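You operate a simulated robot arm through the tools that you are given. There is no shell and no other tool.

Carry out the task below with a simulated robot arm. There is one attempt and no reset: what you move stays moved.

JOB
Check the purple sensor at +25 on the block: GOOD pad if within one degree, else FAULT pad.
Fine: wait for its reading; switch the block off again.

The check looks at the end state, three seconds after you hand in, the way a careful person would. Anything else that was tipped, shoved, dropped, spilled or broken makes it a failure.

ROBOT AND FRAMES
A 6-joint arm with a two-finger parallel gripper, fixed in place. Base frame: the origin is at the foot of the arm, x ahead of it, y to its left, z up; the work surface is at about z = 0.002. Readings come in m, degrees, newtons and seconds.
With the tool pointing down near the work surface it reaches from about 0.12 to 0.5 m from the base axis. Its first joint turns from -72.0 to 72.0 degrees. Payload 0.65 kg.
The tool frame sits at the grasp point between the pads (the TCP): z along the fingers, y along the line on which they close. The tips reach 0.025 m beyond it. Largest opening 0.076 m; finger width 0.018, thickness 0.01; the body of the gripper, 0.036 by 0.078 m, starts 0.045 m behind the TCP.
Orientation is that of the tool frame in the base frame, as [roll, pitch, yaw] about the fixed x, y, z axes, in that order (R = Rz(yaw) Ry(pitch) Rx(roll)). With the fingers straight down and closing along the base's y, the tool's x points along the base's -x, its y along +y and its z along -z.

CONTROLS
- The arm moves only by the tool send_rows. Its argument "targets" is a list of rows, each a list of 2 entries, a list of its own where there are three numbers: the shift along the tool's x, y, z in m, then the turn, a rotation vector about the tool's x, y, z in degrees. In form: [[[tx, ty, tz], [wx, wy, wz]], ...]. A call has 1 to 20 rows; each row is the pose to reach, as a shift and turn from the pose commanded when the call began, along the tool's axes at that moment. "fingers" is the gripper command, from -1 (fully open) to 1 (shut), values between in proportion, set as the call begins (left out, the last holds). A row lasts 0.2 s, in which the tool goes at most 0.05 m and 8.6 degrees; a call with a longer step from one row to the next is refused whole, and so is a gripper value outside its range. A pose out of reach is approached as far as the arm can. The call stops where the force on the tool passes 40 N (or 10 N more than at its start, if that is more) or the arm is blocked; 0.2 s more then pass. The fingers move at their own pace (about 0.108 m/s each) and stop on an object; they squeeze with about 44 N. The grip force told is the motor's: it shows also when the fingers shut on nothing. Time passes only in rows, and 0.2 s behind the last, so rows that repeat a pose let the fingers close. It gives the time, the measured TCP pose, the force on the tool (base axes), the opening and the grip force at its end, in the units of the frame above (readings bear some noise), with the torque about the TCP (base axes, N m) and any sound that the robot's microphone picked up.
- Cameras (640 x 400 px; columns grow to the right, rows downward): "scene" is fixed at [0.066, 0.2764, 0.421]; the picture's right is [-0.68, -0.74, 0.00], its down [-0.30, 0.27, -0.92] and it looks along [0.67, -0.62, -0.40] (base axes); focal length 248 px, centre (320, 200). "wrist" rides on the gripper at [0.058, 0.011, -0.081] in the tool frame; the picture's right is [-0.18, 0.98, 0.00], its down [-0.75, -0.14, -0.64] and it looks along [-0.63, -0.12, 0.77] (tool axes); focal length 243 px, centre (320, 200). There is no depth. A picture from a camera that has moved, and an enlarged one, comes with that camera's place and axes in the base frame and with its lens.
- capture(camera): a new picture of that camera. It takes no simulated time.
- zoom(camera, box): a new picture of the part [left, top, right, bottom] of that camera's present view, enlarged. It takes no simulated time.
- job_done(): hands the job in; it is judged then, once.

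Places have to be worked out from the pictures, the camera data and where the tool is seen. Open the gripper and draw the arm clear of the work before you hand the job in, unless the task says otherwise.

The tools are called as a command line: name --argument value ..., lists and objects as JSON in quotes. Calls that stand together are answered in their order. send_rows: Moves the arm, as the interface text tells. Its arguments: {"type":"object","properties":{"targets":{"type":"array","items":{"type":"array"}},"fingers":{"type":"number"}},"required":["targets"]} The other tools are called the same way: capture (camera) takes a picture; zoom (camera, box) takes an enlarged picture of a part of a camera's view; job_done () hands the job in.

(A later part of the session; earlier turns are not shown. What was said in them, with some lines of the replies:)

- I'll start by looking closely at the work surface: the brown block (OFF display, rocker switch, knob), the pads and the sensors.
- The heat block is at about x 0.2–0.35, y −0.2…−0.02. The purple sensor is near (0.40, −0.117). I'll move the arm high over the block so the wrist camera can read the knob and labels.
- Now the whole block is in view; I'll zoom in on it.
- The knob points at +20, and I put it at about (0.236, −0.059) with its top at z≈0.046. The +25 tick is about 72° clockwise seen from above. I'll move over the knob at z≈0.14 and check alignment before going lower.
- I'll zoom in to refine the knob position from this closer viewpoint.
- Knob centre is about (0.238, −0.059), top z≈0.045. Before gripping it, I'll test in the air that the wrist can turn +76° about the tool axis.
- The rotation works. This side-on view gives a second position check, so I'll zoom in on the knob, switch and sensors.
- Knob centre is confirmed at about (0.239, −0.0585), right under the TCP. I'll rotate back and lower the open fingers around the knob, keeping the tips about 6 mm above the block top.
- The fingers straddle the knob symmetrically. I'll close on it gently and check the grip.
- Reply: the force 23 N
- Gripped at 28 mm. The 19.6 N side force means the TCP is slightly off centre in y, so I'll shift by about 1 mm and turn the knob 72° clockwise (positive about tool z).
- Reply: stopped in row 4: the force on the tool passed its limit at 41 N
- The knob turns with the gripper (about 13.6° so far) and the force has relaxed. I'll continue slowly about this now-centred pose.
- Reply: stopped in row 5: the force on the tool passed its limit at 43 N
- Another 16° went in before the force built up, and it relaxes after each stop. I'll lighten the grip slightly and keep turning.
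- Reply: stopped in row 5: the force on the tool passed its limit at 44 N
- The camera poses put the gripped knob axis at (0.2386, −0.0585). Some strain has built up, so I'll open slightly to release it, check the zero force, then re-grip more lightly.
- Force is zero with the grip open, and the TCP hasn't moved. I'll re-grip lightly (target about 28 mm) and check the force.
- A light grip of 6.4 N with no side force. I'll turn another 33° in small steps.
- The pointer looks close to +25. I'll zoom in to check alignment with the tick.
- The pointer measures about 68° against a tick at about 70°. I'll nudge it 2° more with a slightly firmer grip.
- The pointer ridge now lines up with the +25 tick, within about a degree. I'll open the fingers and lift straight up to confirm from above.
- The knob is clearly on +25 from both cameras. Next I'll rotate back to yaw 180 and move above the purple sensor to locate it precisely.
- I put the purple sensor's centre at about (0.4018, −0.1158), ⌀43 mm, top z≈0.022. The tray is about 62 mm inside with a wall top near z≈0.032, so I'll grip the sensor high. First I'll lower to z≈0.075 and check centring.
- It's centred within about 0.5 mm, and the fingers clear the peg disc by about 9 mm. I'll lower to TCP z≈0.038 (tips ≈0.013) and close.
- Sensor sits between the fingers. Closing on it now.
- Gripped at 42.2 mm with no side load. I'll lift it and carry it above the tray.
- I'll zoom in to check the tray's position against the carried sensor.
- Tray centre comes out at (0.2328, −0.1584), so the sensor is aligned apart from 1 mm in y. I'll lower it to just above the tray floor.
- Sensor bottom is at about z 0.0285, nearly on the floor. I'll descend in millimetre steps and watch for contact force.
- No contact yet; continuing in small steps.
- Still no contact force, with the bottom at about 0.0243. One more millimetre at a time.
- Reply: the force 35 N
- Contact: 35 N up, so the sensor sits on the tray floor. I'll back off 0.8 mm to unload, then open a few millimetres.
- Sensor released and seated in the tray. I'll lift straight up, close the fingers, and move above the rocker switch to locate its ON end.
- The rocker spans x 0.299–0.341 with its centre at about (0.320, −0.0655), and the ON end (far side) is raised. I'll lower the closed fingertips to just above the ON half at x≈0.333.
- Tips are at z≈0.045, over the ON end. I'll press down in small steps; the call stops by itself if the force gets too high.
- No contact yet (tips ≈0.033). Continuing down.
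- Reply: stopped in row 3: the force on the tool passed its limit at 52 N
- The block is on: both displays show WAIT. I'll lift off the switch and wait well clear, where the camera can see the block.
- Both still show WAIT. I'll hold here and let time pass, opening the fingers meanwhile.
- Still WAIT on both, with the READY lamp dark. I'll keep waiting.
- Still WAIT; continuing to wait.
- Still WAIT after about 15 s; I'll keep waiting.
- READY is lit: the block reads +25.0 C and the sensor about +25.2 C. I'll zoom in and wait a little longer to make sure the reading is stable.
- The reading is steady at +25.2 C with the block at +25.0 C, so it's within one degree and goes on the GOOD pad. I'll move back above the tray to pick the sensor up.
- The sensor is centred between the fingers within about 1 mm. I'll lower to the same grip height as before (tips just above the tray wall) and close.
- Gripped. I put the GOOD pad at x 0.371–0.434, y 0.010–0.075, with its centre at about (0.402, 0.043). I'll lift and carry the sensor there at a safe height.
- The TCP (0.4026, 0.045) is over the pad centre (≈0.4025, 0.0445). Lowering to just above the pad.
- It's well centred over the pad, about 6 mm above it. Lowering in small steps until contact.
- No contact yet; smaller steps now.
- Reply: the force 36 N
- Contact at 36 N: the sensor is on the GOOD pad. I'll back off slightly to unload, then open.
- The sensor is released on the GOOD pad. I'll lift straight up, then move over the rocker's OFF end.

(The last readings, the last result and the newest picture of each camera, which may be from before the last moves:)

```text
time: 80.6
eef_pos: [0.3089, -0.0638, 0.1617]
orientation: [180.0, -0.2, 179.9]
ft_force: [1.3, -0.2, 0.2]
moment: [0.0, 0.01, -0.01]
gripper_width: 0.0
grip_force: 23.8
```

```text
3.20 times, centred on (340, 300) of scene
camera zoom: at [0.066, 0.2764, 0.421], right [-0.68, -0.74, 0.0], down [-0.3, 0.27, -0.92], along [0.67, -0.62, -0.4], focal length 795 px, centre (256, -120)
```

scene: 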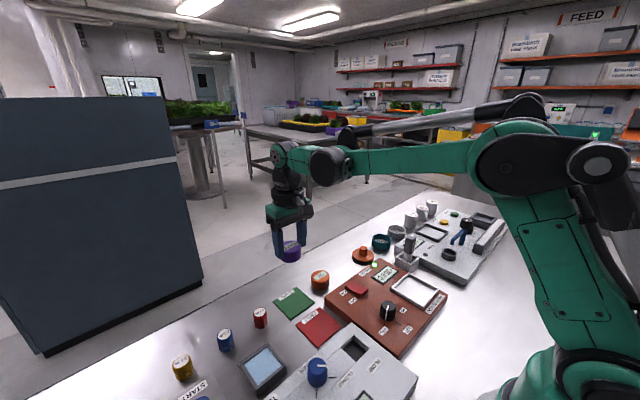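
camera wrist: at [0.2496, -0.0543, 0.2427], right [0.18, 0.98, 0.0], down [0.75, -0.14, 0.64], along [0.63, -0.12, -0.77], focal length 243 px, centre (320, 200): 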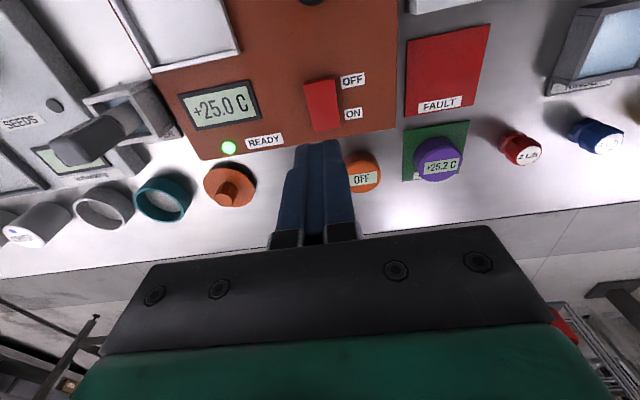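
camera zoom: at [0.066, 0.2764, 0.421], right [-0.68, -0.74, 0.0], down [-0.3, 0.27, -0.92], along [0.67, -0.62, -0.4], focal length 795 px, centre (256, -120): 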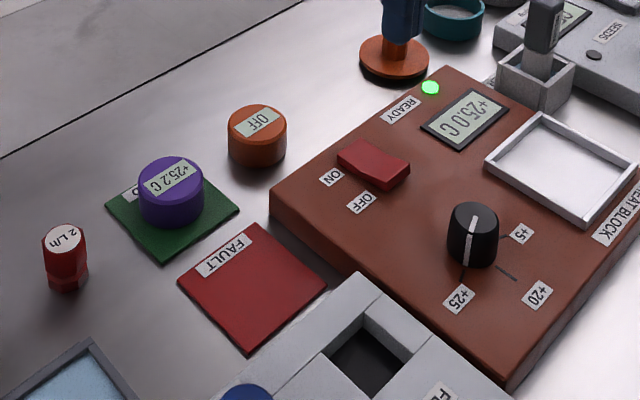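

The sensor sits fully on the GOOD pad, and the fingers are above the OFF half. Lowering to just above the rocker.

send_rows --targets '[[[0.0016, 0, 0.03], [0, 0, 0]], [[0.0016, 0, 0.055], [0, 0, 0]], [[0.0016, 0, 0.075], [0, 0, 0]], [[0.0016, 0, 0.09], [0, 0, 0]], [[0.0016, 0, 0.098], [0, 0, 0]], [[0.0016, 0, 0.098], [0, 0, 0]]]'

zoom --camera "scene" --box '[320, 240, 420, 320]'

capture --camera "wrist"

```text
time: 82.0
eef_pos: [0.3053, -0.0646, 0.0644]
orientation: [-180.0, -0.1, -179.9]
ft_force: [-0.5, -1.0, -0.1]
moment: [-0.02, 0.02, -0.01]
gripper_width: 0.0
grip_force: 24.0
```

```text
5.00 times, centred on (370, 280) of scene
camera zoom: at [0.066, 0.2764, 0.421], right [-0.68, -0.74, 0.0], down [-0.3, 0.27, -0.92], along [0.67, -0.62, -0.4], focal length 1242 px, centre (70, -200)
```

zoom: 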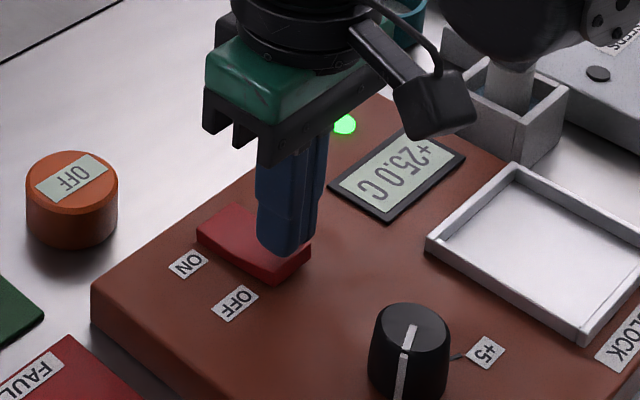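

```text
taken
camera wrist: at [0.247, -0.0542, 0.1448], right [0.18, 0.98, 0.0], down [0.75, -0.14, 0.64], along [0.63, -0.12, -0.77], focal length 243 px, centre (320, 200)
```

wrist: 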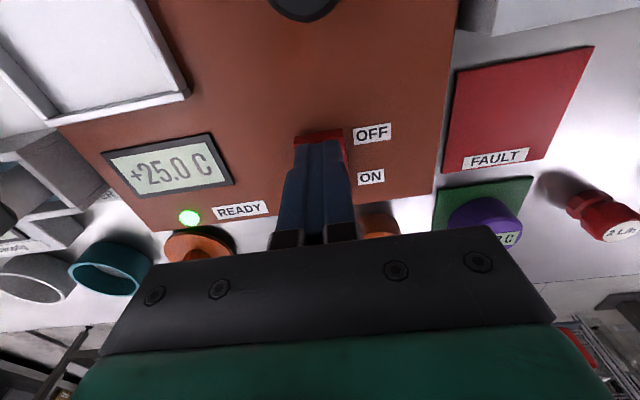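

Tips are about 0.039 over the OFF end. Pressing down in 1 mm steps.

send_rows --targets '[[[0, 0, 0.002], [0, 0, 0]], [[0, 0, 0.004], [0, 0, 0]], [[0, 0, 0.005], [0, 0, 0]], [[0, 0, 0.006], [0, 0, 0]], [[0, 0, 0.007], [0, 0, 0]], [[0, 0, 0.008], [0, 0, 0]], [[0, 0, 0.009], [0, 0, 0]]]'

zoom --camera "scene" --box '[320, 240, 460, 340]'

```text
time: 83.6
eef_pos: [0.3064, -0.0655, 0.0554]
orientation: [180.0, -0.1, -179.9]
ft_force: [-1.5, 0.5, 35.4]
moment: [0.02, -0.29, 0.0]
gripper_width: 0.0001
grip_force: 24.2
```

```text
4.00 times, centred on (390, 290) of scene
camera zoom: at [0.0659, 0.2764, 0.421], right [-0.68, -0.74, 0.0], down [-0.29, 0.27, -0.92], along [0.67, -0.62, -0.4], focal length 993 px, centre (40, -160)
```

zoom: 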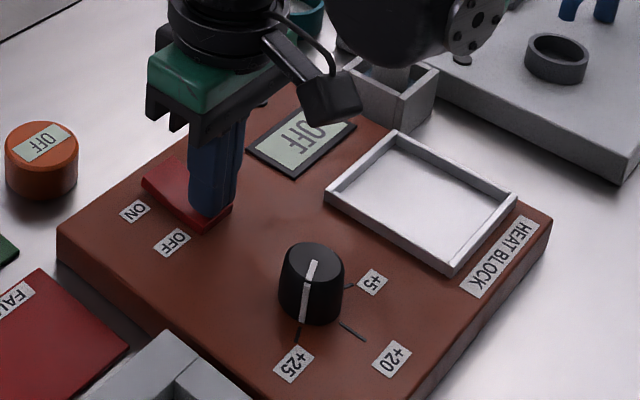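

The block display shows OFF. I'll lift off, open the gripper, and draw the arm clear up high.

send_rows --targets '[[[0, 0, -0.01], [0, 0, 0]], [[0, 0, -0.04], [0, 0, 0]], [[0, 0, -0.08], [0, 0, 0]], [[0, 0, -0.12], [0, 0, 0]], [[0, 0.0, -0.16], [0, 0, 0]], [[0.03, 0.0, -0.19], [0, 0, 0]], [[0.06, 0.0, -0.22], [0, 0, 0]], [[0.08, 0.0, -0.25], [0, 0, 0]], [[0.08, 0.0, -0.25], [0, 0, 0]], [[0.08, 0.0, -0.25], [0, 0, 0]]]'

send_rows --targets '[[[0, 0, 0], [0, 0, 0]], [[0, 0, 0], [0, 0, 0]], [[0, 0, 0], [0, 0, 0]], [[0, 0, 0], [0, 0, 0]], [[0, 0, 0], [0, 0, 0]]]' --fingers -1

capture --camera "wrist"

capture --camera "scene"

zoom --camera "scene" --box '[240, 230, 460, 360]'

```text
time: 85.8
eef_pos: [0.2258, -0.0647, 0.3048]
orientation: [-179.9, -0.1, 180.0]
ft_force: [0.2, -0.1, 0.1]
moment: [0.0, -0.01, -0.01]
gripper_width: 0.0
grip_force: 23.6
```

```text
time: 87.0
eef_pos: [0.2269, -0.0642, 0.3061]
orientation: [180.0, -0.1, -180.0]
ft_force: [-0.4, 0.9, -0.5]
moment: [0.01, -0.01, -0.02]
gripper_width: 0.0759
grip_force: 0.0
```

```text
taken
camera wrist: at [0.1677, -0.0537, 0.3862], right [0.18, 0.98, 0.0], down [0.75, -0.14, 0.64], along [0.63, -0.12, -0.77], focal length 243 px, centre (320, 200)
```

wrist: 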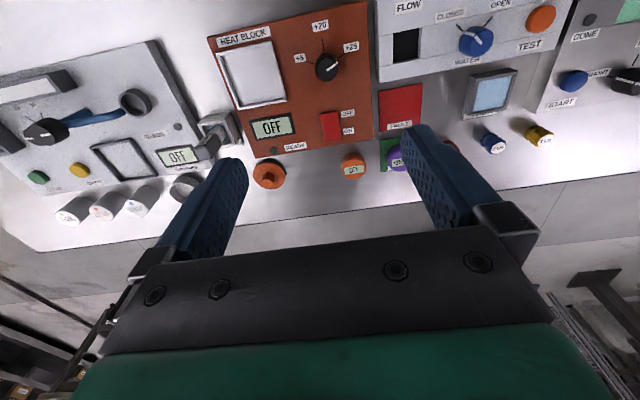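

```text
taken
```

scene: 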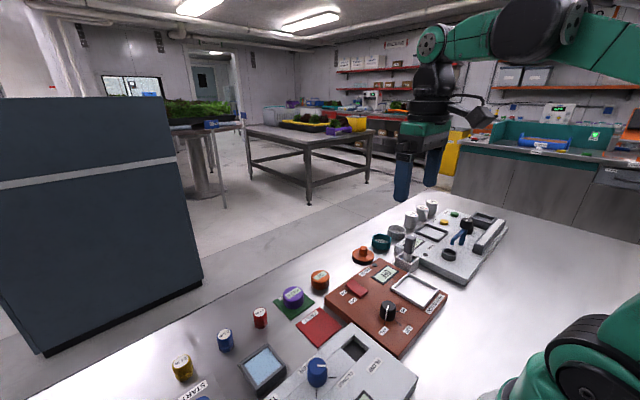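

```text
2.91 times, centred on (350, 295) of scene
camera zoom: at [0.066, 0.2764, 0.421], right [-0.68, -0.74, 0.0], down [-0.3, 0.27, -0.92], along [0.67, -0.62, -0.4], focal length 722 px, centre (233, -76)
```

zoom: 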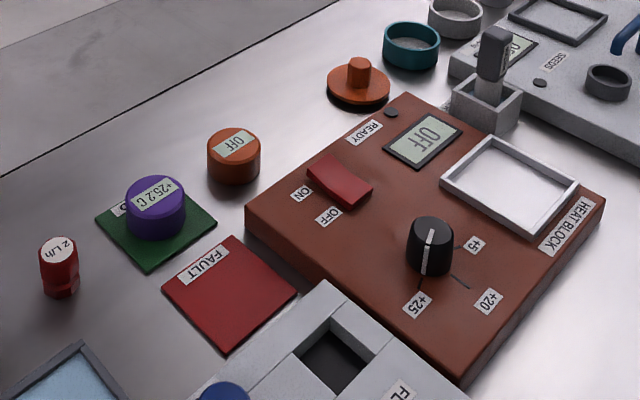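

Everything is as required. The purple sensor (+25.2 C) sits flat on the GOOD pad, and the block display reads OFF with its lamp dark. Nothing else has moved, and the arm is clear with the gripper open, so I'm handing in.

job_done

```text
The job is handed in.
```

The purple sensor passed its check at +25 and is now on the GOOD pad. With the block ready at +25.0 C, it read +25.2 C and held there for about four seconds before I moved it.

The block is switched off again: its display shows OFF and the READY lamp is dark. The knob is still set to +25; it was at +20 when I started.

I saw nothing else moved or tipped in the last pictures. I handed in with the gripper open and the arm raised clear above the block.
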